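You operate a simulated robot arm through the tools that you are given. There is no shell and no other tool. Be economical: measure what you need, move in short steps, check, and stop when the job is done.

The job below is to be done with a simulated two-armed robot. You get a single attempt, and the scene is never put back.

## Task
Open the blue bench drawer, take the black grommet and leave it in the inside of the blue bench drawer and shut the drawer again. Take the steel runner and leave it on top of the low brown carton. Take the alloy bar and put it on the top of the short bench. Put one of the foot bolts from the top of the gauge bench on top of the green box. Fetch the purple driver and stand it on top of the brown carton of foam. Take the black hinge plate and put it on the white packing sheet on the top of the jig bench. Take the white pad on the top of the jig bench and put it away on the top of the press bench. The order is free. Set down upright: alloy bar, purple driver, white pad.

The check looks at the end state, three seconds after you hand in, the way a careful person would. Anything else that was tipped, shoved, dropped, spilled or broken makes it a failure. Flat cloth is picked up by pressing the open fingertips on it (5 to 10 N) and closing them slowly along it; thin cloth reads only 2 to 8 mm in the jaws.

## Robot
Two 7-joint arms with two-finger parallel grippers on one trunk, on a base that drives. Base frame: it is fixed to the floor where the robot stands at the start and does not move with it; the origin is under the middle of the robot, x ahead of it, y to its left, z up. Readings come in mm, degrees, newtons and seconds.
The left shoulder is at the start at [70, 134, 1091], the right one opposite. Places, roughly: alloy bar (10x3x6 cm) [2000, 1400, 900]; black grommet (4x4x3 cm) [2900, 700, 900]; black hinge plate (8x10x5 cm) [600, 700, 900]; blue bench drawer [700, 200, 700]; carton of foam [2500, 1750, 1000]; foot bolt [-1250, -250, 1000]; green box (16x7x6 cm) [-1100, 0, 900]; inside of the blue bench drawer [700, 200, 600]; low brown carton (50x20x9 cm) [-1200, -200, 200]; packing sheet [1000, 500, 1000]; purple driver (4x4x18 cm) [300, 300, 1000]; steel runner (22x3x5 cm) [2300, 1500, 900]; top of the press bench [2800, 1100, 900]; top of the short bench [3500, 1600, 900]; white pad (7x4x6 cm) [300, 900, 900]. Payload 1.57 kg a hand.
Tool frame (each hand has its own): the origin (TCP) lies between the finger pads and is the grasp point; the fingertips stand 30 mm ahead of it; z points along the fingers, y is the line along which they close. The gripper opens to 80 mm. The fingers are 17 mm wide and 12 mm thick; the gripper's body (40 by 82 mm) begins 80 mm behind the TCP.
Orientation is told as [roll, pitch, yaw] about the base's x, y, z axes, in that order, counted from this pose: with the fingers straight down and closing along the base's y, the tool's x points along the base's -x, its y along +y and its z along -z.

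## Interface
- The arms move only by the tool play_rows. It takes "left_rows", "right_rows" or both (then of equal length, played together; a hand with none holds still); each is a list of rows, each a list of 7 numbers: the turn, a rotation vector about the tool's x, y, z in units of 8 degrees (1.0 is 8 degrees), then the shift along the tool's x, y, z in units of 50 mm (1.0 is 50 mm), then the gripper command, from -1 (fully open) to 1 (shut), values between in proportion. In form: [[ax, ay, az, dx, dy, dz, jaw], ...]. A call has 1 to 10 rows; each row shifts and turns the commanded pose from where the row before left it, along the tool's axes as they then stand. A call with a number of a shift or a turn outside -1 to 1 is refused whole. Each row takes 0.2 s and may step no farther than 50 mm and 8.6 degrees from the row before; otherwise, or with a gripper value out of range, the whole call is refused. A pose out of reach is approached as far as the arm can. The call stops where the force on the tool passes 40 N (or 10 N more than at its start, if that is more) or the arm is blocked; 0.2 s more then pass. The fingers move at their own pace (about 153 mm/s each) and stop on an object; they squeeze with about 31 N. The grip force told is the motor's: it shows also when the fingers shut on nothing. Time passes only in rows, and 0.2 s behind the last, so rows that do not move let the fingers close. It gives the time, the measured TCP pose, the force on the tool (base axes), the opening and the grip force at its end, in the units of the frame above (readings bear some noise), with the torque about the TCP (base axes, N m) and any sound that the robot's microphone picked up.
- Cameras (640 x 400 px; columns grow to the right, rows downward): "scene" is now at [127.3, 43.3, 1320.4]; the picture's right is [0.48, -0.88, 0.00], its down [-0.48, -0.26, -0.84] and it looks along [0.73, 0.40, -0.55] (base axes); focal length 214 px, centre (320, 200). "left" rides on the left gripper at [72, 7, -122] in its tool frame; the picture's right is [-0.09, 1.00, 0.00], its down [-0.84, -0.08, -0.54] and it looks along [-0.54, -0.05, 0.84] (tool axes); focal length 238 px, centre (320, 200). "right" rides on the right gripper at [72, -7, -122] in its tool frame; the picture's right is [0.09, 1.00, 0.00], its down [-0.84, 0.08, -0.54] and it looks along [-0.54, 0.05, 0.84] (tool axes); focal length 238 px, centre (320, 200). There is no depth. A picture from a camera that has moved, and an enlarged one, comes with that camera's place and axes in the base frame and with its lens.
- snapshot(camera): a new picture of that camera. It takes no simulated time.
- slide_trunk(by): slides the trunk up (or, below 0, down) by that many mm; the arms and the scene camera ride with it, the base frame stays. It gives what a move gives, with no picture.
- drive_base(legs): drives the robot by 1 to 6 legs, each [ahead, left, turn to the left] in mm, mm and degrees, along the robot's own axes; the way and the turn of a leg run together, so that a leg with both is an arc; at most 1500 mm and 180 degrees a leg. The arms and the cameras ride along, it lands a little off, and it stops where it bumps. It gives what a move gives.
- turn_head(pan, tilt): turns the head with the scene camera to pan (to the left, within 86 degrees either way) and tilt (down, from -29 to 69), counted from straight ahead of the robot. It gives what a move gives.
- zoom(camera, box): a new picture of the part [left, top, right, bottom] of that camera's present view, enlarged. It takes no simulated time.
- hand_in(): hands the job in; it is judged then, once.

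Go step by step. Nothing tells you exact positions but the pictures and the camera data: compare them with the known pose of the tool, close in by small moves and look again before you grip or let go. The budget is 483 turns and 226 pictures, counting those below and the enlarged ones. Unless the task says otherwise, let go and move clear before handing in, and close with one line.

The tools are called after "Emit:" as a command line: name --argument value ..., lists and objects as JSON in quotes. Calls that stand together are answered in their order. play_rows: Moves the arms, as the interface text tells. Its arguments: {"type":"object","properties":{"left_rows":{"type":"array","items":{"type":"array","items":{"type":"number"}}},"right_rows":{"type":"array","items":{"type":"array","items":{"type":"number"}}}},"required":[]} The other tools are called the same way: slide_trunk (by) slides the trunk up or down; drive_base (legs) drives the base; turn_head (pan, tilt) turns the head that bears the scene camera; snapshot (camera) takes a picture; zoom (camera, box) takes an enlarged picture of a part of a camera's view; hand_in () hands the job in.

At the start:

```text
time_s: 0.0
left_eef_pos: [363.3, 398.3, 1176.4]
left_tool_rot: [-0.1, -0.1, 0.1]
left_wrist_force: [0.5, -0.5, 2.1]
left_torque: [-0.02, 0.0, -0.03]
left_width: 80.3
left_grasp_force: 0.1
right_eef_pos: [328.7, 26.8, 1240.0]
right_tool_rot: [0.1, 0.0, 0.0]
right_wrist_force: [0.2, 0.1, 0.7]
right_torque: [0.03, 0.0, 0.02]
right_width: 80.3
right_grasp_force: 0.0
trunk travel left (down, up): [-664.0, 276.0]
robot x, y, heading: [0.3, 2.9, -0.1]
head pan, tilt: [28.8, 33.2]
```

scene: 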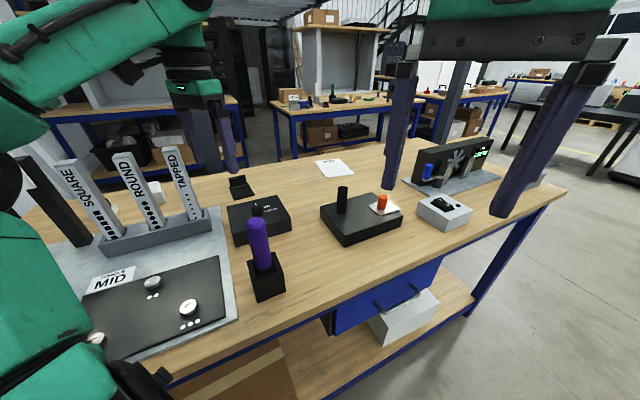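
right: 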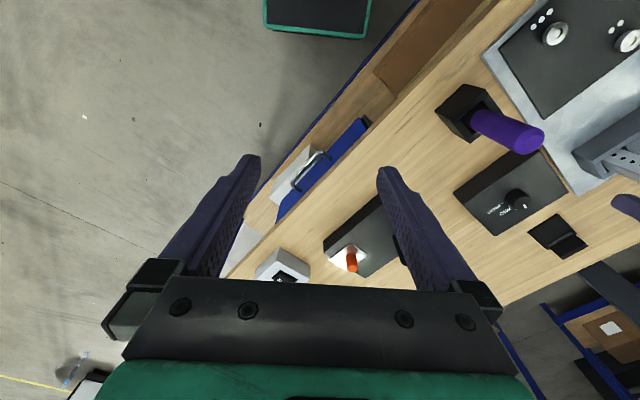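
left: 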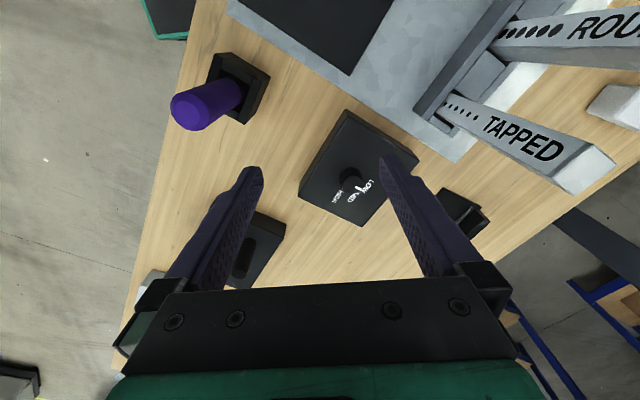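

I see the jig bench ahead, with the purple driver in a black stand and the hinge plate and sheet farther back. First I look around to map the place.

Emit:
zoom --camera "scene" --box '[180, 120, 580, 370]'

Emit:
turn_head --pan 28 --tilt 10

Emit:
snapshot --camera "scene"

Emit:
turn_head --pan -60 --tilt 30

Emit:
snapshot --camera "scene"

Emit:
turn_head --pan 86 --tilt 30

Emit:
snapshot --camera "scene"

```text
1.60 times, centred on (380, 245) of scene
camera zoom: at [127.3, 43.3, 1320.4], right [0.48, -0.88, 0.0], down [-0.48, -0.26, -0.84], along [0.73, 0.4, -0.55], focal length 343 px, centre (224, 128)
```

zoom: 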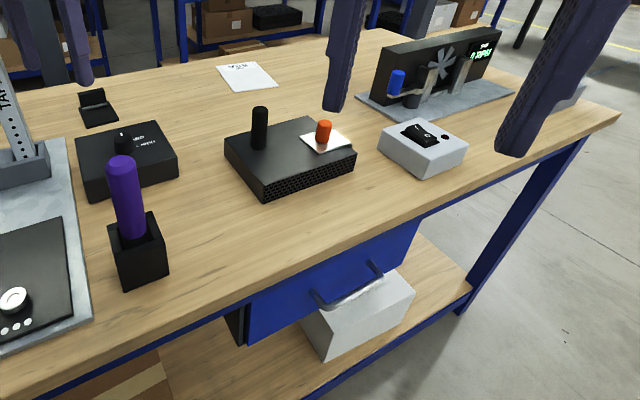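

```text
time_s: 0.9
left_eef_pos: [365.4, 398.6, 1177.7]
left_tool_rot: [-0.1, 0.0, 0.0]
left_wrist_force: [0.0, -0.4, 0.2]
left_torque: [0.0, -0.01, 0.0]
left_width: 80.4
left_grasp_force: 0.0
right_eef_pos: [328.0, 28.4, 1240.4]
right_tool_rot: [0.0, -0.1, 0.0]
right_wrist_force: [0.2, 0.1, -0.5]
right_torque: [-0.01, 0.02, 0.01]
right_width: 80.3
right_grasp_force: 0.0
trunk travel left (down, up): [-664.0, 276.0]
robot x, y, heading: [2.0, -1.1, 0.4]
head pan, tilt: [28.0, 10.0]
```

```text
221 pictures are left
camera scene: at [131.5, 44.1, 1357.7], right [0.47, -0.88, 0.0], down [-0.15, -0.08, -0.98], along [0.87, 0.46, -0.17], focal length 214 px, centre (320, 200)
```

scene: 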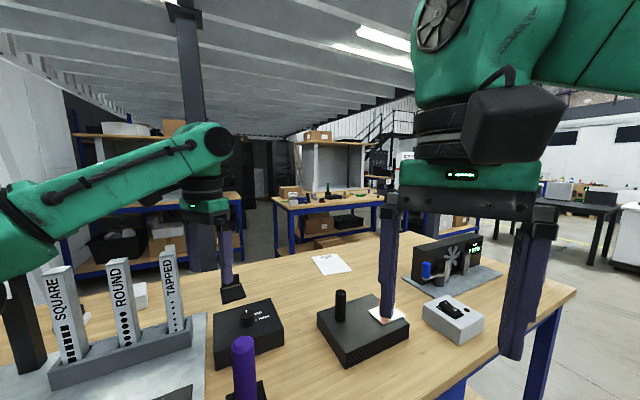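

```text
time_s: 2.5
left_eef_pos: [363.8, 398.6, 1177.8]
left_tool_rot: [-0.1, 0.0, 0.1]
left_wrist_force: [0.8, -0.7, 0.5]
left_torque: [0.03, -0.01, -0.02]
left_width: 80.0
left_grasp_force: 0.1
right_eef_pos: [328.1, 28.4, 1241.3]
right_tool_rot: [0.0, 0.1, 0.1]
right_wrist_force: [-0.2, 0.0, 0.8]
right_torque: [-0.03, 0.03, -0.02]
right_width: 80.0
right_grasp_force: 0.2
trunk travel left (down, up): [-664.0, 276.0]
robot x, y, heading: [-0.1, 1.1, -0.1]
head pan, tilt: [-60.0, 30.0]
```

```text
220 pictures are left
camera scene: at [94.7, -77.9, 1325.4], right [-0.87, -0.5, 0.0], down [-0.25, 0.43, -0.87], along [0.43, -0.75, -0.5], focal length 214 px, centre (320, 200)
```

scene: 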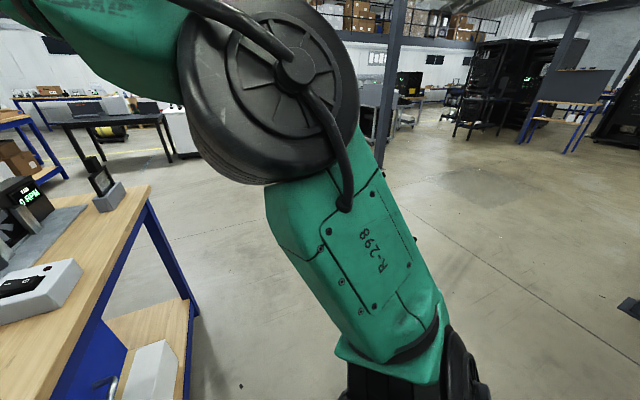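

```text
time_s: 4.8
left_eef_pos: [363.5, 398.3, 1175.4]
left_tool_rot: [-0.1, -0.1, 0.1]
left_wrist_force: [-0.8, 0.1, 0.3]
left_torque: [0.01, 0.0, 0.03]
left_width: 80.0
left_grasp_force: 0.1
right_eef_pos: [327.8, 26.9, 1240.6]
right_tool_rot: [0.1, 0.1, -0.1]
right_wrist_force: [-0.6, -0.1, 0.0]
right_torque: [0.01, 0.01, 0.0]
right_width: 79.9
right_grasp_force: 0.0
trunk travel left (down, up): [-664.0, 276.0]
robot x, y, heading: [-0.8, 2.0, 0.1]
head pan, tilt: [85.9, 30.0]
```

```text
219 pictures are left
camera scene: at [55.8, 90.6, 1325.4], right [1.0, -0.07, 0.0], down [-0.04, -0.5, -0.87], along [0.06, 0.86, -0.5], focal length 214 px, centre (320, 200)
```

scene: 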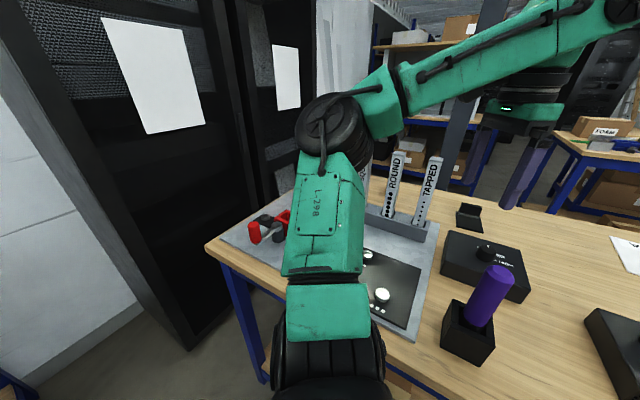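

The bench runs at about -36°, so I should face about 53°. Before I plan the base positions, I test how far the left hand reaches.

Emit:
play_rows --left_rows '[[0, 0, 0, -0.8, 0.5, -0.3, -1], [0, 0, 0, -0.8, 0.5, 0, -1], [0, 0, 0, -0.8, 0.5, 0, -1], [0, 0, 0, -0.8, 0.5, 0, -1], [0, 0, 0, -0.8, 0.5, 0, -1], [0, 0, 0, -0.8, 0.5, 0, -1], [0, 0, 0, -0.8, 0.5, 0, -1]]'

Emit:
turn_head --pan 28 --tilt 25

Emit:
snapshot --camera "scene"

Emit:
snapshot --camera "left"

```text
time_s: 6.4
left_eef_pos: [458.1, 464.9, 1160.6]
left_tool_rot: [-0.1, 0.0, 0.2]
left_wrist_force: [0.1, 0.2, 0.0]
left_torque: [0.02, 0.03, -0.02]
left_width: 80.2
left_grasp_force: 0.1
left hand out of reach, approached as far as the arm can: row 2, 3, 4, 5, 6, 7
right_eef_pos: [328.1, 28.1, 1240.0]
right_tool_rot: [0.1, 0.0, 0.0]
right_wrist_force: [0.0, 0.5, 0.2]
right_torque: [0.01, 0.0, 0.01]
right_width: 80.0
right_grasp_force: 0.2
trunk travel left (down, up): [-664.0, 276.0]
robot x, y, heading: [-2.4, -1.5, 0.0]
head pan, tilt: [85.9, 30.0]
```

```text
time_s: 7.7
left_eef_pos: [457.2, 465.6, 1161.0]
left_tool_rot: [0.0, -0.1, 0.1]
left_wrist_force: [0.6, -0.4, 0.9]
left_torque: [0.0, -0.02, 0.04]
left_width: 79.7
left_grasp_force: 0.1
right_eef_pos: [329.3, 27.6, 1241.2]
right_tool_rot: [0.2, 0.0, 0.0]
right_wrist_force: [0.0, 0.8, 0.3]
right_torque: [-0.01, 0.02, 0.03]
right_width: 79.9
right_grasp_force: 0.0
trunk travel left (down, up): [-664.0, 276.0]
robot x, y, heading: [0.8, 0.8, 0.1]
head pan, tilt: [28.0, 25.0]
```

```text
218 pictures are left
camera scene: at [130.8, 43.8, 1333.4], right [0.47, -0.88, 0.0], down [-0.37, -0.2, -0.91], along [0.8, 0.43, -0.42], focal length 214 px, centre (320, 200)
```

scene: 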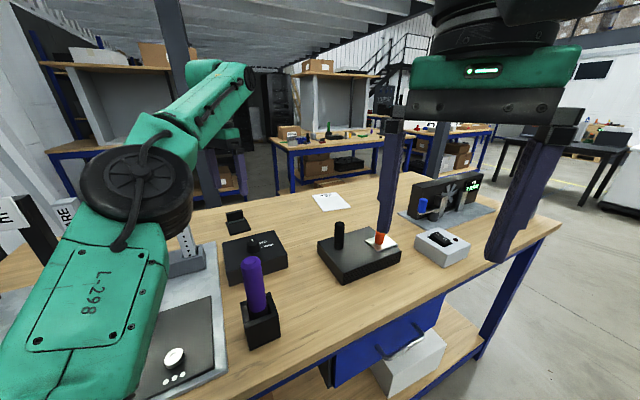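

```text
217 pictures are left
camera left: at [384.3, 471.3, 1282.4], right [0.09, 1.0, 0.0], down [0.84, -0.08, 0.54], along [0.54, -0.05, -0.84], focal length 238 px, centre (320, 200)
```

left: 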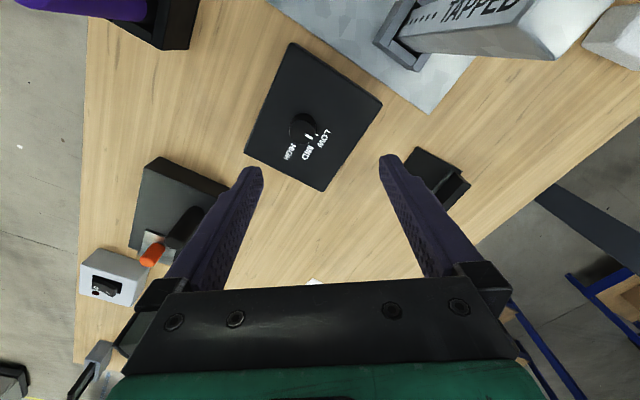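

The left hand reaches about 510 mm horizontally from the shoulder at this height. I draw it back in, back off from the bench and turn to face the drawer.

Emit:
play_rows --left_rows '[[0, 0, 0, 0.7, -0.5, -0.5, -1], [0, 0, 0, 0.7, -0.5, -0.5, -1], [0, 0, 0, 0.7, -0.5, -0.5, -1], [0, 0, 0, 0.5, -0.5, -0.3, -1]]'

Emit:
drive_base --legs '[[20, -330, 0], [0, 0, 53]]'

Emit:
turn_head --pan 0 --tilt 40

Emit:
snapshot --camera "scene"

Emit:
snapshot --camera "right"

```text
time_s: 8.7
left_eef_pos: [322.3, 365.0, 1239.6]
left_tool_rot: [0.0, -0.2, 0.1]
left_wrist_force: [0.3, -0.8, -0.1]
left_torque: [0.02, 0.0, 0.0]
left_width: 80.1
left_grasp_force: 0.0
left hand out of reach, approached as far as the arm can: row 4
right_eef_pos: [326.3, 27.8, 1241.0]
right_tool_rot: [0.1, -0.1, 0.0]
right_wrist_force: [-0.4, -1.1, 0.6]
right_torque: [-0.02, -0.03, -0.04]
right_width: 80.0
right_grasp_force: 0.0
trunk travel left (down, up): [-664.0, 276.0]
robot x, y, heading: [-0.3, -1.4, 0.2]
head pan, tilt: [28.0, 25.0]
```

```text
time_s: 13.2
left_eef_pos: [-65.7, 150.5, 1238.3]
left_tool_rot: [0.0, -0.1, 51.8]
left_wrist_force: [-0.9, 0.6, -0.4]
left_torque: [0.03, -0.01, -0.02]
left_width: 80.0
left_grasp_force: 0.1
right_eef_pos: [200.5, -57.0, 1240.8]
right_tool_rot: [0.1, 0.0, 51.6]
right_wrist_force: [-1.0, -0.1, -0.7]
right_torque: [-0.01, 0.0, 0.01]
right_width: 80.2
right_grasp_force: 0.0
trunk travel left (down, up): [-664.0, 276.0]
robot x, y, heading: [16.7, -329.3, 51.9]
head pan, tilt: [28.0, 25.0]
```

```text
time_s: 14.1
left_eef_pos: [-66.7, 150.9, 1239.4]
left_tool_rot: [0.0, 0.0, 51.8]
left_wrist_force: [0.2, 0.2, 0.1]
left_torque: [0.03, 0.03, 0.01]
left_width: 80.0
left_grasp_force: 0.1
right_eef_pos: [200.5, -56.7, 1241.4]
right_tool_rot: [0.0, -0.1, 51.7]
right_wrist_force: [-0.5, -0.9, 0.3]
right_torque: [-0.02, 0.0, 0.01]
right_width: 79.9
right_grasp_force: 0.0
trunk travel left (down, up): [-664.0, 276.0]
robot x, y, heading: [21.8, -330.2, 51.6]
head pan, tilt: [0.0, 40.0]
```

```text
216 pictures are left
camera scene: at [101.9, -225.2, 1310.1], right [0.79, -0.62, 0.0], down [-0.4, -0.5, -0.77], along [0.47, 0.6, -0.64], focal length 214 px, centre (320, 200)
```

scene: 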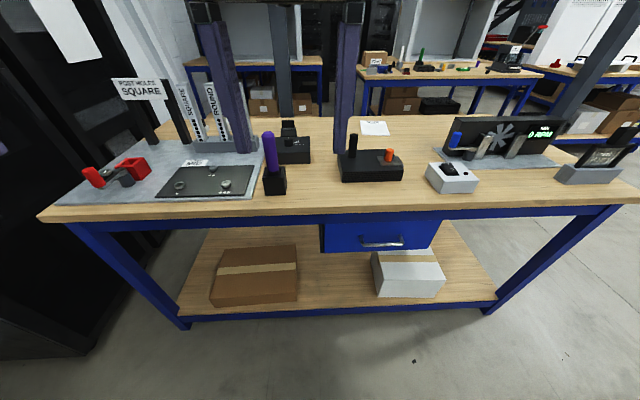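

```text
215 pictures are left
camera right: at [160.7, -118.0, 1362.8], right [-0.84, 0.55, 0.0], down [0.46, 0.7, 0.54], along [0.29, 0.46, -0.84], focal length 238 px, centre (320, 200)
```

right: 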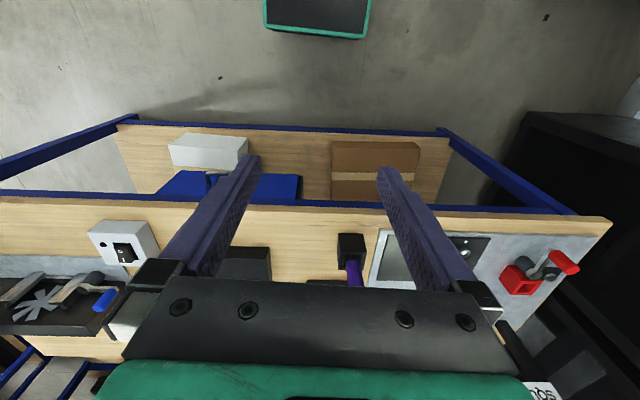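

The drawer front with its bar handle is below the bench edge. I zoom in on it.

Emit:
zoom --camera "scene" --box '[240, 120, 460, 260]'

Emit:
zoom --camera "right" --box '[120, 120, 340, 260]'

```text
2.86 times, centred on (350, 190) of scene
camera zoom: at [101.9, -225.2, 1310.1], right [0.79, -0.62, 0.0], down [-0.4, -0.5, -0.77], along [0.47, 0.6, -0.64], focal length 613 px, centre (234, 229)
```

zoom: 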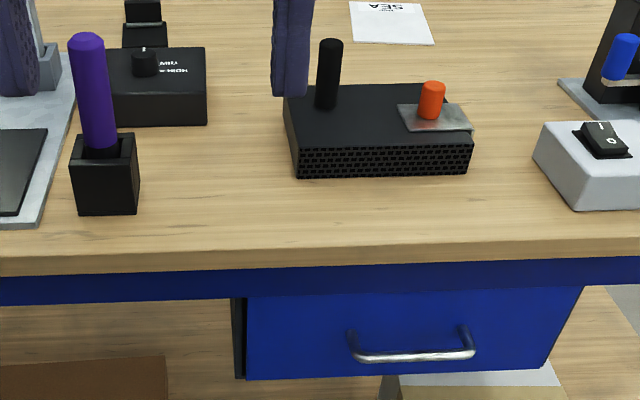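

```text
2.86 times, centred on (230, 190) of right
camera zoom: at [160.7, -118.0, 1362.8], right [-0.84, 0.55, 0.0], down [0.46, 0.7, 0.54], along [0.29, 0.46, -0.84], focal length 681 px, centre (577, 229)
```

zoom: 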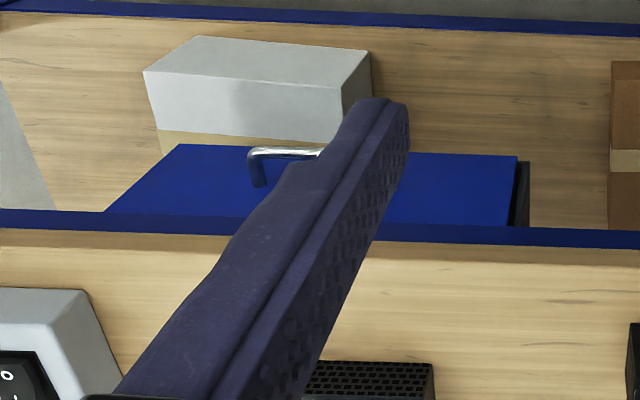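

The handle bar is centred near [566, 13, 710], and the driver stands near [340, 315] with its top about z 1065. I'll fetch the driver with the left hand first and do the drawer later with the grommet. I square up and move closer.

Emit:
drive_base --legs '[[0, 0, 3], [200, 0, 0]]'

Emit:
turn_head --pan 30 --tilt 45

Emit:
snapshot --camera "scene"

Emit:
snapshot --camera "left"

```text
time_s: 16.1
left_eef_pos: [22.1, 304.4, 1238.2]
left_tool_rot: [0.0, -0.3, 54.5]
left_wrist_force: [0.3, 0.3, -0.3]
left_torque: [-0.01, 0.03, -0.02]
left_width: 79.9
left_grasp_force: 0.0
right_eef_pos: [298.9, 109.3, 1242.0]
right_tool_rot: [0.1, -0.1, 54.4]
right_wrist_force: [0.6, -0.4, -0.1]
right_torque: [-0.03, -0.01, 0.01]
right_width: 80.2
right_grasp_force: 0.1
trunk travel left (down, up): [-664.0, 276.0]
robot x, y, heading: [134.3, -171.5, 54.6]
head pan, tilt: [0.0, 40.0]
```

```text
time_s: 17.1
left_eef_pos: [23.5, 304.4, 1239.1]
left_tool_rot: [0.0, -0.3, 54.6]
left_wrist_force: [-0.5, 0.5, 1.1]
left_torque: [-0.01, 0.01, 0.02]
left_width: 80.2
left_grasp_force: 0.1
right_eef_pos: [299.1, 111.6, 1241.5]
right_tool_rot: [0.1, -0.1, 54.5]
right_wrist_force: [0.8, 0.0, -1.0]
right_torque: [0.01, 0.01, 0.0]
right_width: 80.0
right_grasp_force: 0.1
trunk travel left (down, up): [-664.0, 276.0]
robot x, y, heading: [130.7, -171.9, 54.6]
head pan, tilt: [30.0, 45.0]
```

```text
212 pictures are left
camera scene: at [168.2, -50.2, 1302.8], right [1.0, -0.1, 0.0], down [-0.07, -0.7, -0.71], along [0.07, 0.7, -0.71], focal length 214 px, centre (320, 200)
```

scene: 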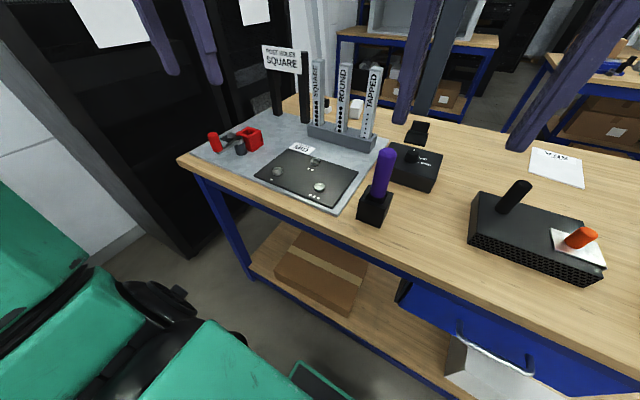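

```text
211 pictures are left
camera left: at [-25.1, 250.1, 1360.3], right [-0.76, 0.65, 0.0], down [0.55, 0.64, 0.54], along [0.36, 0.41, -0.84], focal length 238 px, centre (320, 200)
```

left: 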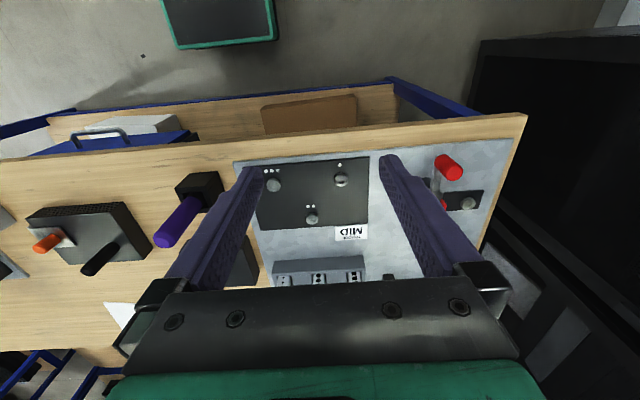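

Two views put the driver's top near [327, 286, 1083]. I move the left hand above it and shift the right hand aside.

Emit:
play_rows --left_rows '[[0, 0, 0, 0, 0, 0, -1], [0, 0, 0, -0.2, -0.8, 0, -1], [0, 0, 0, -0.4, -0.8, 0, -1], [0, 0, 0, -0.5, -0.8, 0, -1], [0, 0, 0, -0.6, -0.8, 0, -1], [0, 0, 0, -0.6, -0.8, 0, -1], [0, 0, 0, -0.6, -0.8, 0, -1], [0, 0, 0, -0.4, -0.36, 0.4, -1]]' --right_rows '[[0, 0, 0, 0, -0.8, 0, -1], [0, 0, 0, 0, -0.8, 0, -1], [0, 0, 0, 0, -0.8, 0, -1], [0, 0, 0, 0, -0.6, 0, -1], [0, 0, 0, 0, 0, 0, -1], [0, 0, 0, 0, 0, 0, -1], [0, 0, 0, 0, 0, 0, -1], [0, 0, 0, 0, 0, 0, -1]]'

Emit:
snapshot --camera "left"

Emit:
snapshot --camera "scene"

```text
time_s: 18.9
left_eef_pos: [278.2, 272.6, 1155.6]
left_tool_rot: [-0.1, -0.2, 54.7]
left_wrist_force: [-0.5, -0.1, -0.1]
left_torque: [0.01, 0.02, 0.01]
left_width: 80.2
left_grasp_force: 0.1
left hand out of reach, approached as far as the arm can: row 4, 5, 6, 7, 8
right_eef_pos: [424.1, 27.9, 1240.7]
right_tool_rot: [0.1, 0.0, 54.5]
right_wrist_force: [-0.4, 0.8, -0.1]
right_torque: [-0.04, 0.04, 0.01]
right_width: 79.7
right_grasp_force: 0.0
trunk travel left (down, up): [-664.0, 276.0]
robot x, y, heading: [129.9, -174.2, 54.4]
head pan, tilt: [30.0, 45.0]
```

```text
210 pictures are left
camera left: at [229.7, 217.6, 1277.4], right [-0.76, 0.65, 0.0], down [0.55, 0.64, 0.54], along [0.36, 0.41, -0.84], focal length 238 px, centre (320, 200)
```

left: 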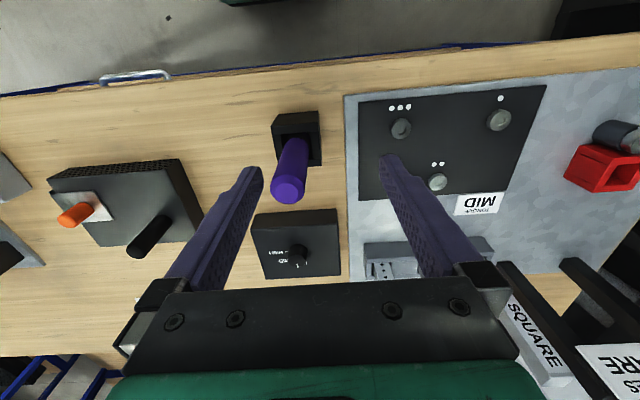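

```text
209 pictures are left
camera scene: at [169.1, -48.5, 1302.7], right [1.0, -0.1, 0.0], down [-0.07, -0.7, -0.71], along [0.07, 0.7, -0.71], focal length 214 px, centre (320, 200)
```

scene: 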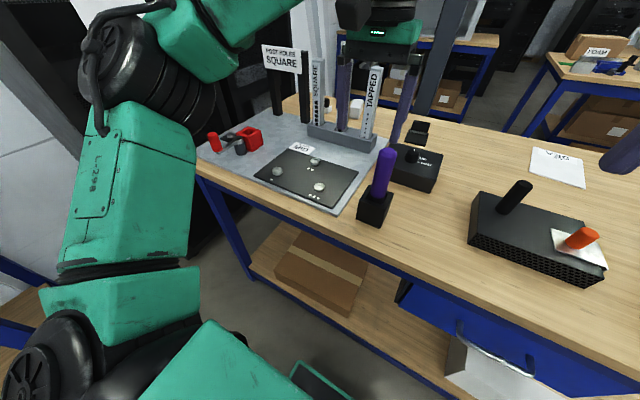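

The driver's top is confirmed at [327, 284, 1083]. The hand is reach-limited at this height, so I raise the trunk and then try again.

Emit:
slide_trunk --by 150

Emit:
play_rows --left_rows '[[0, 0, 0, -0.4, -0.2, 0.9, -1], [0, 0, 0, -0.4, -0.3, 0.9, -1], [0, 0, 0, 0, -0.2, 0.5, -1]]'

```text
time_s: 20.6
left_eef_pos: [277.4, 270.3, 1306.1]
left_tool_rot: [-0.1, -0.2, 54.6]
left_wrist_force: [-0.9, 0.5, -0.1]
left_torque: [-0.02, -0.01, -0.02]
left_width: 80.0
left_grasp_force: 0.1
right_eef_pos: [422.6, 26.4, 1390.5]
right_tool_rot: [0.2, 0.0, 54.5]
right_wrist_force: [0.1, -0.6, 0.1]
right_torque: [-0.01, 0.02, -0.03]
right_width: 79.8
right_grasp_force: 0.0
trunk travel left (down, up): [-814.0, 126.0]
robot x, y, heading: [134.3, -172.0, 54.2]
head pan, tilt: [30.0, 45.0]
```

```text
refused: row 1 steps farther than a row can; nothing moved
```

Emit:
play_rows --left_rows '[[0, 0, 0, -0.2, -0.2, 0.8, -1], [0, 0, 0, -0.2, -0.2, 0.8, -1], [0, 0, 0, -0.2, -0.2, 0.4, -1], [0, 0, 0, -0.21, -0.05, 0, -1]]'

Emit:
snapshot --camera "left"

```text
time_s: 21.6
left_eef_pos: [318.6, 276.8, 1207.6]
left_tool_rot: [-0.1, -0.3, 54.7]
left_wrist_force: [0.2, 0.0, -0.5]
left_torque: [-0.01, -0.02, 0.01]
left_width: 79.9
left_grasp_force: 0.1
left hand out of reach, approached as far as the arm can: row 4
right_eef_pos: [423.5, 25.2, 1390.6]
right_tool_rot: [0.1, -0.1, 54.6]
right_wrist_force: [0.4, -0.4, 0.2]
right_torque: [0.01, -0.07, 0.01]
right_width: 80.1
right_grasp_force: 0.0
trunk travel left (down, up): [-814.0, 126.0]
robot x, y, heading: [130.6, -168.9, 54.4]
head pan, tilt: [30.0, 45.0]
```

```text
208 pictures are left
camera left: at [269.9, 221.6, 1328.3], right [-0.76, 0.65, 0.0], down [0.54, 0.64, 0.55], along [0.36, 0.41, -0.84], focal length 238 px, centre (320, 200)
```

left: 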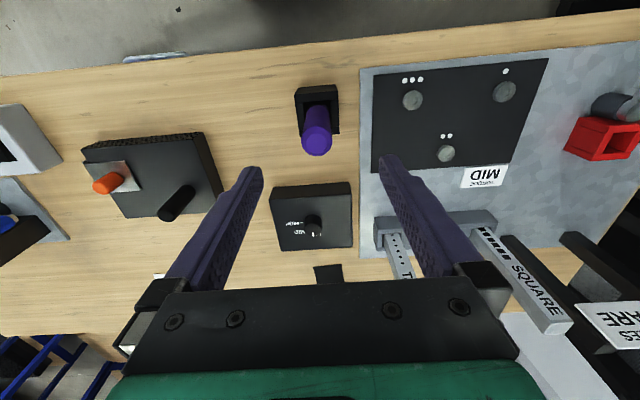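

The driver top reads about [331, 285], so I come down around it.

Emit:
play_rows --left_rows '[[0, 0, 0, 0, 0, 0.6, -1], [0, 0, 0, -0.27, -0.1, 0.3, -1], [0, 0, 0, 0, 0, 0.2, -1]]'

Emit:
snapshot --camera "left"

Emit:
snapshot --camera "scene"

```text
time_s: 22.4
left_eef_pos: [330.8, 286.9, 1151.9]
left_tool_rot: [-0.3, -0.2, 54.6]
left_wrist_force: [-0.5, -0.5, 0.9]
left_torque: [0.0, 0.0, 0.02]
left_width: 80.1
left_grasp_force: 0.0
right_eef_pos: [423.3, 25.5, 1390.0]
right_tool_rot: [0.1, 0.0, 54.4]
right_wrist_force: [0.9, 0.5, 0.0]
right_torque: [0.03, 0.02, 0.0]
right_width: 79.8
right_grasp_force: 0.1
trunk travel left (down, up): [-814.0, 126.0]
robot x, y, heading: [130.3, -173.2, 54.5]
head pan, tilt: [30.0, 45.0]
```

```text
207 pictures are left
camera left: at [281.7, 231.5, 1272.6], right [-0.76, 0.65, 0.0], down [0.54, 0.64, 0.55], along [0.36, 0.41, -0.84], focal length 238 px, centre (320, 200)
```

left: 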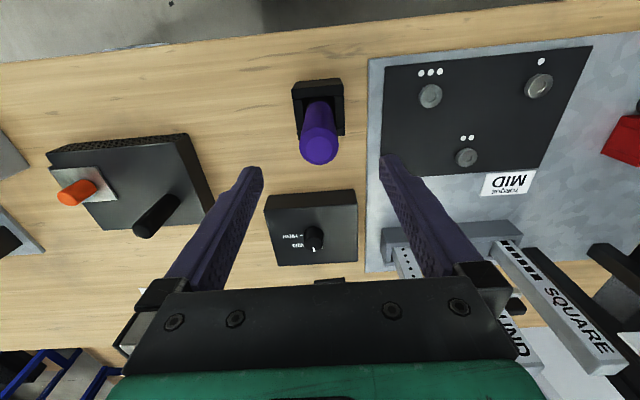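

```text
206 pictures are left
camera scene: at [168.4, -49.9, 1452.8], right [1.0, -0.1, 0.0], down [-0.07, -0.7, -0.71], along [0.07, 0.7, -0.71], focal length 214 px, centre (320, 200)
```

scene: 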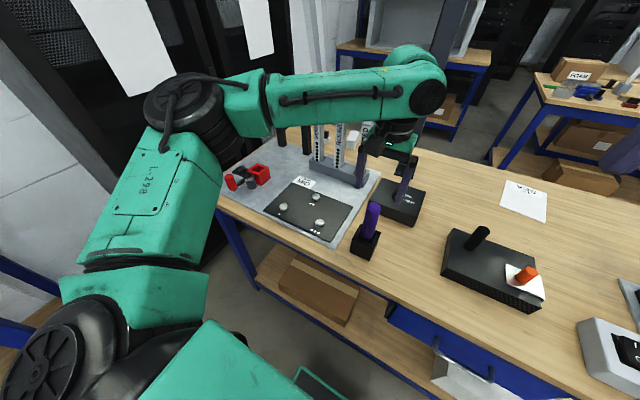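

Aligned to a few mm. I descend to about z 1035, close and check.

Emit:
play_rows --left_rows '[[0, 0, 0, 0.06, 0, 0.8, -1], [0, 0, 0, 0, 0, 0.8, -1], [0, 0, 0, 0, 0, 0.7, -1], [0, 0, 0, 0, 0, 0, 1], [0, 0, 0, 0, 0, 0, 1], [0, 0, 0, 0, 0, 0, 1]]'

Emit:
snapshot --camera "left"

```text
time_s: 23.8
left_eef_pos: [326.0, 282.3, 1037.9]
left_tool_rot: [-0.1, -0.2, 54.6]
left_wrist_force: [4.8, -4.1, -2.5]
left_torque: [-0.31, -0.3, 0.02]
left_width: 33.6
left_grasp_force: 31.0
left hand out of reach, approached as far as the arm can: row 3
right_eef_pos: [425.3, 26.0, 1390.9]
right_tool_rot: [0.2, 0.0, 54.5]
right_wrist_force: [0.4, 0.1, -0.2]
right_torque: [0.0, 0.0, -0.02]
right_width: 80.0
right_grasp_force: 0.1
trunk travel left (down, up): [-814.0, 126.0]
robot x, y, heading: [134.7, -169.2, 54.6]
head pan, tilt: [30.0, 45.0]
```

```text
205 pictures are left
camera left: at [277.6, 228.4, 1159.2], right [-0.76, 0.65, 0.0], down [0.55, 0.64, 0.55], along [0.36, 0.41, -0.84], focal length 238 px, centre (320, 200)
```

left: 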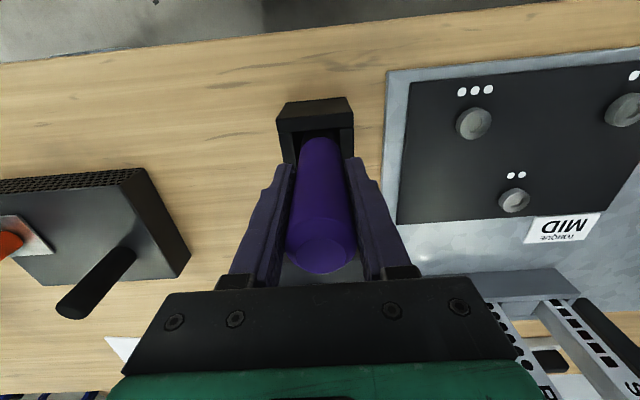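

The driver is gripped (33.6 mm). I lift it straight out of the stand.

Emit:
play_rows --left_rows '[[0, 0, 0, 0, 0, -0.4, 1], [0, 0, 0, 0, 0, -0.6, 1], [0, 0, 0, 0, 0, -0.8, 1], [0, 0, 0, 0, 0, -0.8, 1], [0, 0, 0, 0, 0, -0.6, 1]]'

Emit:
snapshot --camera "left"

Emit:
snapshot --camera "scene"

```text
time_s: 25.0
left_eef_pos: [319.8, 282.9, 1199.1]
left_tool_rot: [-0.1, -0.2, 54.7]
left_wrist_force: [0.2, 0.0, -2.5]
left_torque: [0.0, -0.02, -0.03]
left_width: 33.5
left_grasp_force: 31.3
right_eef_pos: [422.9, 27.4, 1390.9]
right_tool_rot: [0.2, 0.0, 54.5]
right_wrist_force: [-0.1, 1.0, -0.9]
right_torque: [-0.01, 0.01, -0.04]
right_width: 80.3
right_grasp_force: 0.1
trunk travel left (down, up): [-814.0, 126.0]
robot x, y, heading: [130.4, -164.0, 54.2]
head pan, tilt: [30.0, 45.0]
```

```text
204 pictures are left
camera left: at [272.4, 228.9, 1320.5], right [-0.76, 0.65, 0.0], down [0.54, 0.64, 0.55], along [0.36, 0.41, -0.84], focal length 238 px, centre (320, 200)
```

left: 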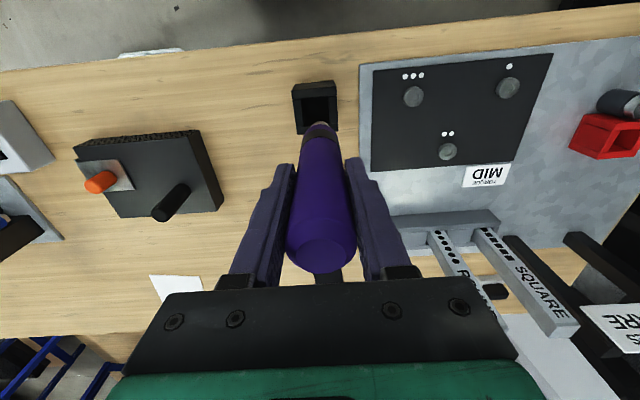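

```text
203 pictures are left
camera scene: at [168.3, -49.1, 1452.7], right [1.0, -0.1, 0.0], down [-0.07, -0.7, -0.71], along [0.07, 0.7, -0.71], focal length 214 px, centre (320, 200)
```

scene: 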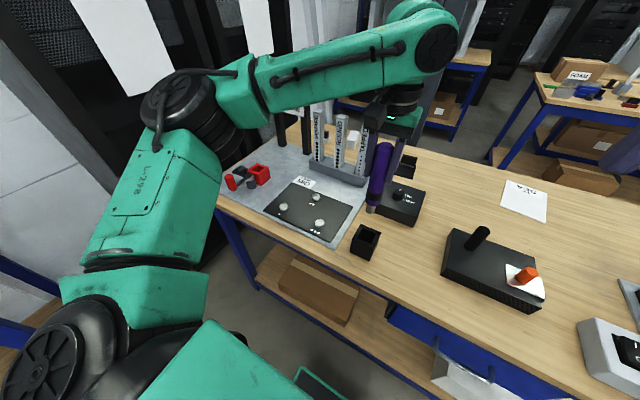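

The driver is out and held. I draw the left hand in and survey the route around the right end of the bench.

Emit:
play_rows --left_rows '[[0, 0, 0, 0.8, 0, -0.2, 1], [0, 0, 0, 0.8, 0, -0.2, 1], [0, 0, 0, 0.8, 0, 0, 1], [0, 0, 0, 0.6, 0, 0, 1]]'

Emit:
turn_head --pan -45 --tilt 20

Emit:
snapshot --camera "scene"

Emit:
turn_head --pan -10 --tilt 12

Emit:
snapshot --camera "scene"

```text
time_s: 26.0
left_eef_pos: [236.3, 158.7, 1216.5]
left_tool_rot: [-0.1, -0.3, 54.6]
left_wrist_force: [-0.3, -0.9, -2.8]
left_torque: [0.0, 0.0, -0.01]
left_width: 33.6
left_grasp_force: 31.0
right_eef_pos: [422.3, 26.4, 1391.3]
right_tool_rot: [0.1, -0.1, 54.5]
right_wrist_force: [-0.3, 0.6, 0.3]
right_torque: [-0.01, 0.0, 0.03]
right_width: 80.3
right_grasp_force: 0.1
trunk travel left (down, up): [-814.0, 126.0]
robot x, y, heading: [132.5, -170.0, 54.6]
head pan, tilt: [30.0, 45.0]
```

```text
time_s: 27.5
left_eef_pos: [237.6, 161.1, 1216.8]
left_tool_rot: [-0.2, -0.3, 54.6]
left_wrist_force: [0.5, 0.1, -3.1]
left_torque: [0.01, 0.04, -0.02]
left_width: 33.5
left_grasp_force: 30.9
right_eef_pos: [423.1, 26.7, 1389.3]
right_tool_rot: [0.1, 0.0, 54.6]
right_wrist_force: [-0.1, -0.9, -0.5]
right_torque: [-0.02, -0.04, 0.01]
right_width: 79.9
right_grasp_force: 0.1
trunk travel left (down, up): [-814.0, 126.0]
robot x, y, heading: [130.5, -170.5, 54.6]
head pan, tilt: [-45.0, 20.0]
```

```text
202 pictures are left
camera scene: at [252.6, -114.9, 1491.4], right [0.17, -0.99, 0.0], down [-0.34, -0.06, -0.94], along [0.93, 0.16, -0.34], focal length 214 px, centre (320, 200)
```

scene: 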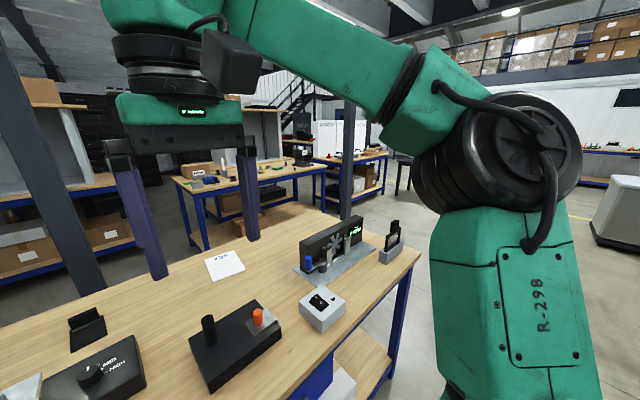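

```text
time_s: 28.5
left_eef_pos: [237.9, 160.5, 1217.4]
left_tool_rot: [-0.1, -0.2, 54.6]
left_wrist_force: [-0.4, -0.2, -3.5]
left_torque: [-0.01, 0.03, -0.01]
left_width: 33.5
left_grasp_force: 30.7
right_eef_pos: [424.2, 27.2, 1390.6]
right_tool_rot: [0.1, -0.1, 54.6]
right_wrist_force: [1.5, 0.7, 0.4]
right_torque: [0.0, 0.01, 0.0]
right_width: 79.9
right_grasp_force: 0.1
trunk travel left (down, up): [-814.0, 126.0]
robot x, y, heading: [132.8, -174.3, 55.0]
head pan, tilt: [-10.0, 12.0]
```

```text
201 pictures are left
camera scene: at [227.3, -65.3, 1504.4], right [0.7, -0.71, 0.0], down [-0.15, -0.15, -0.98], along [0.7, 0.69, -0.21], focal length 214 px, centre (320, 200)
```

scene: 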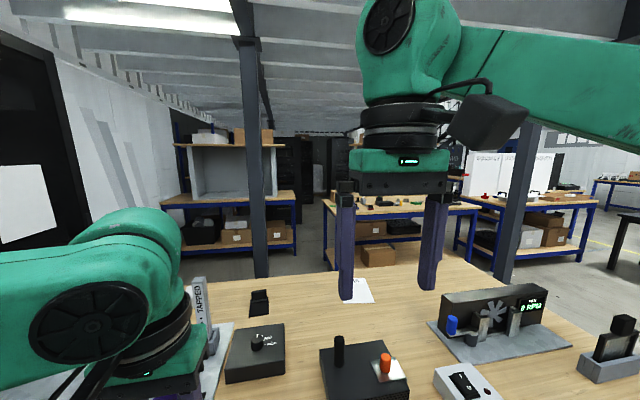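

The way round the right end looks clear. I back off and sidestep to the right in stages.

Emit:
drive_base --legs '[[-250, 0, 0], [0, -1450, 0]]'

Emit:
turn_head --pan 20 --tilt 25

Emit:
snapshot --camera "scene"

```text
time_s: 37.1
left_eef_pos: [1284.8, -894.8, 1215.9]
left_tool_rot: [-0.1, -0.2, 53.8]
left_wrist_force: [0.3, -0.2, -2.9]
left_torque: [-0.02, 0.03, 0.0]
left_width: 34.0
left_grasp_force: 30.7
right_eef_pos: [1468.7, -1032.2, 1390.9]
right_tool_rot: [0.1, 0.1, 53.7]
right_wrist_force: [-0.6, -0.5, 0.0]
right_torque: [-0.03, 0.02, -0.02]
right_width: 79.9
right_grasp_force: 0.1
trunk travel left (down, up): [-814.0, 126.0]
robot x, y, heading: [1174.3, -1228.7, 53.7]
head pan, tilt: [-10.0, 12.0]
```

```text
time_s: 38.1
left_eef_pos: [1286.5, -895.7, 1217.4]
left_tool_rot: [-0.1, -0.3, 53.8]
left_wrist_force: [0.8, 0.7, -3.4]
left_torque: [0.01, -0.02, 0.02]
left_width: 33.5
left_grasp_force: 31.2
right_eef_pos: [1470.3, -1031.8, 1391.7]
right_tool_rot: [0.2, 0.0, 53.8]
right_wrist_force: [0.0, 0.0, -1.1]
right_torque: [0.02, 0.01, -0.03]
right_width: 80.2
right_grasp_force: 0.0
trunk travel left (down, up): [-814.0, 126.0]
robot x, y, heading: [1175.5, -1225.8, 53.7]
head pan, tilt: [20.0, 25.0]
```

```text
200 pictures are left
camera scene: at [1230.8, -1097.2, 1483.4], right [0.96, -0.28, 0.0], down [-0.12, -0.41, -0.91], along [0.26, 0.87, -0.42], focal length 214 px, centre (320, 200)
```

scene: 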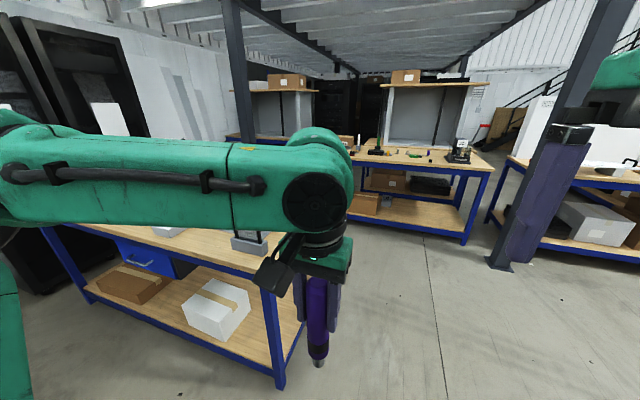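

The aisle ahead is clear, and the column is at about [3420, -10]. I go up the aisle past the bench end.

Emit:
drive_base --legs '[[0, -180, 1], [1500, 0, 0], [380, 0, 0]]'

Emit:
turn_head --pan 70 --tilt 25

Emit:
snapshot --camera "scene"

Emit:
turn_head --pan 10 --tilt 25

Emit:
snapshot --camera "scene"

```text
time_s: 48.5
left_eef_pos: [2531.0, 481.5, 1217.3]
left_tool_rot: [-0.1, -0.2, 53.3]
left_wrist_force: [-0.2, -0.1, -2.9]
left_torque: [0.03, 0.01, 0.05]
left_width: 33.5
left_grasp_force: 31.1
right_eef_pos: [2713.6, 342.2, 1391.9]
right_tool_rot: [0.1, -0.2, 53.4]
right_wrist_force: [-0.6, -0.6, 0.4]
right_torque: [0.0, 0.01, 0.01]
right_width: 80.2
right_grasp_force: 0.0
trunk travel left (down, up): [-814.0, 126.0]
robot x, y, heading: [2418.2, 151.5, 53.3]
head pan, tilt: [20.0, 25.0]
```

```text
time_s: 49.7
left_eef_pos: [2532.0, 481.8, 1216.4]
left_tool_rot: [-0.2, -0.1, 53.3]
left_wrist_force: [0.2, 0.1, -3.7]
left_torque: [0.0, 0.01, 0.02]
left_width: 33.6
left_grasp_force: 31.5
right_eef_pos: [2715.0, 344.1, 1390.5]
right_tool_rot: [0.1, -0.1, 53.3]
right_wrist_force: [-0.7, 0.6, 0.0]
right_torque: [0.03, -0.02, 0.02]
right_width: 79.7
right_grasp_force: 0.1
trunk travel left (down, up): [-814.0, 126.0]
robot x, y, heading: [2416.0, 151.4, 53.6]
head pan, tilt: [70.0, 25.0]
```

```text
199 pictures are left
camera scene: at [2398.6, 269.4, 1483.4], right [0.84, 0.55, 0.0], down [0.23, -0.35, -0.91], along [-0.5, 0.76, -0.42], focal length 214 px, centre (320, 200)
```

scene: 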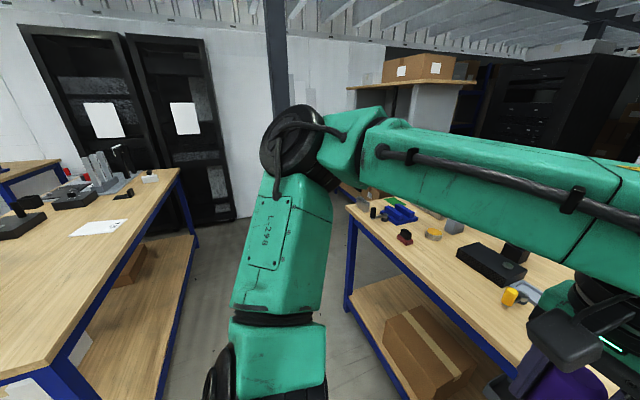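

```text
time_s: 51.0
left_eef_pos: [2532.7, 481.5, 1216.6]
left_tool_rot: [-0.1, -0.2, 53.5]
left_wrist_force: [-0.5, 0.3, -2.8]
left_torque: [0.0, 0.0, 0.02]
left_width: 33.6
left_grasp_force: 31.0
right_eef_pos: [2714.8, 344.5, 1389.4]
right_tool_rot: [0.1, -0.1, 53.3]
right_wrist_force: [-0.6, 0.2, 0.6]
right_torque: [-0.01, 0.02, -0.01]
right_width: 80.1
right_grasp_force: 0.0
trunk travel left (down, up): [-814.0, 126.0]
robot x, y, heading: [2416.8, 149.8, 52.9]
head pan, tilt: [10.0, 25.0]
```

```text
198 pictures are left
camera scene: at [2490.7, 275.1, 1483.3], right [0.89, -0.45, 0.0], down [-0.19, -0.38, -0.91], along [0.41, 0.81, -0.42], focal length 214 px, centre (320, 200)
```

scene: 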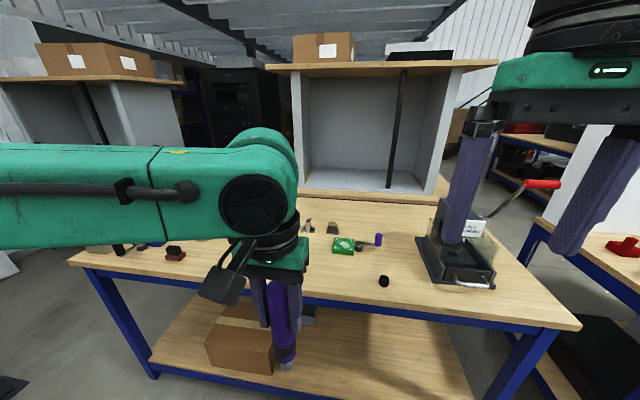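

I'm in the aisle. The press bench, with the grommet near [2944, 673], is ahead, and it runs parallel to the jig bench with its front edge at n≈2175. Next I turn to face the jig bench's far side and slide along to the hinge plate.

Emit:
drive_base --legs '[[0, 0, 90], [0, 0, 91], [0, -800, 0]]'

Emit:
turn_head --pan -20 --tilt 30

Emit:
snapshot --camera "scene"

```text
time_s: 63.0
left_eef_pos: [1662.6, 299.6, 1216.2]
left_tool_rot: [-0.1, -0.2, -126.9]
left_wrist_force: [0.6, -0.3, -3.2]
left_torque: [0.05, 0.0, 0.01]
left_width: 33.2
left_grasp_force: 31.0
right_eef_pos: [1481.8, 439.3, 1389.9]
right_tool_rot: [0.0, 0.0, -127.2]
right_wrist_force: [0.9, -0.3, 0.6]
right_torque: [0.01, -0.01, 0.0]
right_width: 79.7
right_grasp_force: 0.0
trunk travel left (down, up): [-814.0, 126.0]
robot x, y, heading: [1779.2, 632.1, -127.1]
head pan, tilt: [10.0, 25.0]
```

```text
time_s: 63.9
left_eef_pos: [1662.4, 301.5, 1217.0]
left_tool_rot: [-0.2, -0.1, -127.0]
left_wrist_force: [0.1, -0.2, -2.4]
left_torque: [0.0, 0.01, -0.01]
left_width: 33.6
left_grasp_force: 31.0
right_eef_pos: [1479.5, 441.0, 1390.4]
right_tool_rot: [0.1, 0.0, -127.0]
right_wrist_force: [0.1, -0.3, 0.3]
right_torque: [0.02, -0.02, 0.03]
right_width: 80.2
right_grasp_force: 0.1
trunk travel left (down, up): [-814.0, 126.0]
robot x, y, heading: [1777.1, 632.5, -127.2]
head pan, tilt: [-20.0, 30.0]
```

```text
197 pictures are left
camera scene: at [1669.8, 541.5, 1475.4], right [-0.54, 0.84, 0.0], down [0.42, 0.27, -0.87], along [-0.73, -0.47, -0.5], focal length 214 px, centre (320, 200)
```

scene: 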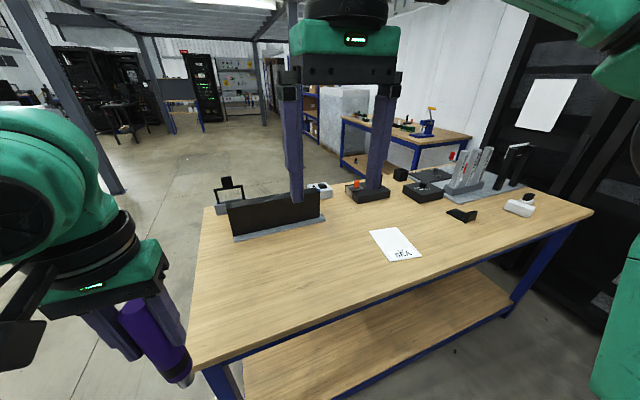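

The far bench edge is at n≈1082. The hinge plate is near [580, 651] and the pad near [389, 881]. I slide on to them.

Emit:
drive_base --legs '[[0, 0, 2], [0, -830, 0], [100, 0, 0]]'

Emit:
turn_head --pan -15 --tilt 40

Emit:
snapshot --camera "scene"

Emit:
snapshot --camera "right"

```text
time_s: 69.3
left_eef_pos: [960.3, 686.2, 1218.7]
left_tool_rot: [-0.1, -0.5, -125.1]
left_wrist_force: [0.8, 0.1, -3.1]
left_torque: [-0.01, 0.0, 0.03]
left_width: 33.5
left_grasp_force: 30.8
right_eef_pos: [774.6, 819.9, 1393.2]
right_tool_rot: [0.1, -0.5, -125.1]
right_wrist_force: [0.4, 0.1, -0.2]
right_torque: [-0.04, 0.04, 0.01]
right_width: 79.9
right_grasp_force: 0.0
trunk travel left (down, up): [-814.0, 126.0]
robot x, y, heading: [1062.2, 1013.9, -125.3]
head pan, tilt: [-20.0, 30.0]
```

```text
time_s: 70.1
left_eef_pos: [958.3, 682.7, 1217.4]
left_tool_rot: [-0.1, -0.2, -125.1]
left_wrist_force: [-0.1, -0.4, -3.6]
left_torque: [0.02, -0.04, 0.03]
left_width: 33.9
left_grasp_force: 31.6
right_eef_pos: [772.4, 815.6, 1391.5]
right_tool_rot: [0.0, -0.1, -125.1]
right_wrist_force: [-0.5, -0.2, 0.6]
right_torque: [0.0, 0.01, 0.0]
right_width: 80.1
right_grasp_force: 0.0
trunk travel left (down, up): [-814.0, 126.0]
robot x, y, heading: [1063.0, 1018.4, -125.2]
head pan, tilt: [-15.0, 40.0]
```

```text
196 pictures are left
camera scene: at [966.4, 920.1, 1460.1], right [-0.64, 0.77, 0.0], down [0.49, 0.41, -0.77], along [-0.59, -0.49, -0.64], focal length 214 px, centre (320, 200)
```

scene: 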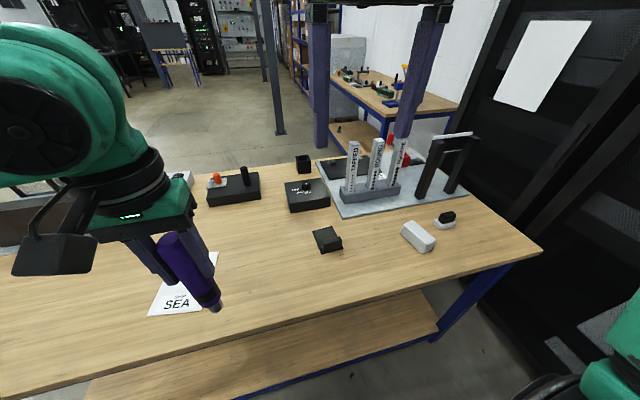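

```text
195 pictures are left
camera right: at [806.9, 878.0, 1512.5], right [0.87, -0.5, 0.0], down [-0.42, -0.73, 0.54], along [-0.27, -0.47, -0.84], focal length 238 px, centre (320, 200)
```

right: 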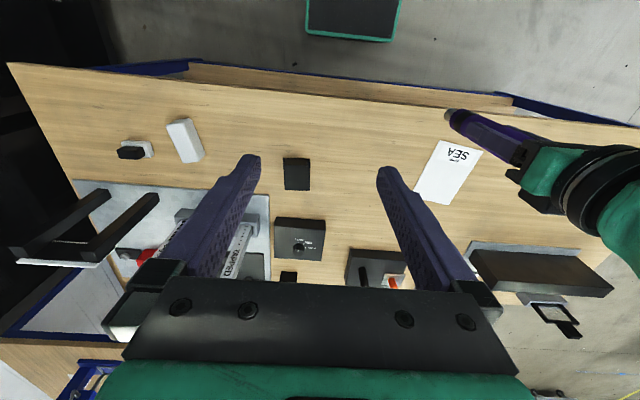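

I zoom in on the plate and the pad.

Emit:
zoom --camera "scene" --box '[290, 190, 480, 270]'

Emit:
zoom --camera "right" --box '[100, 100, 340, 220]'

```text
3.37 times, centred on (385, 230) of scene
camera zoom: at [966.4, 920.1, 1460.1], right [-0.64, 0.77, 0.0], down [0.49, 0.41, -0.77], along [-0.59, -0.49, -0.64], focal length 722 px, centre (101, 99)
```

zoom: 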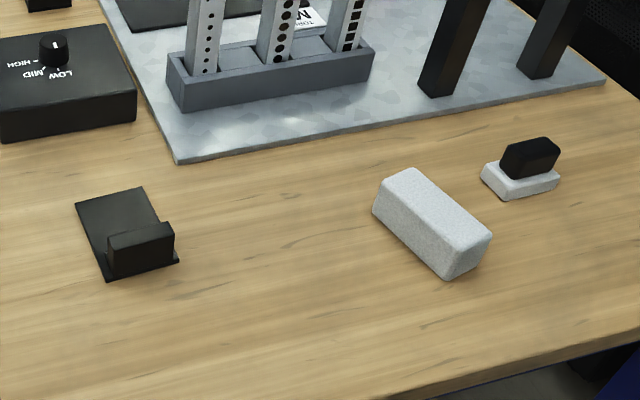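

```text
2.67 times, centred on (220, 160) of right
camera zoom: at [806.9, 878.0, 1512.5], right [0.87, -0.5, 0.0], down [-0.42, -0.73, 0.54], along [-0.27, -0.47, -0.84], focal length 636 px, centre (587, 307)
```

zoom: 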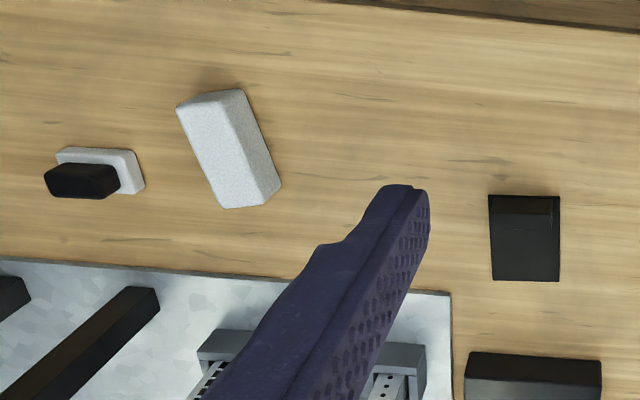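

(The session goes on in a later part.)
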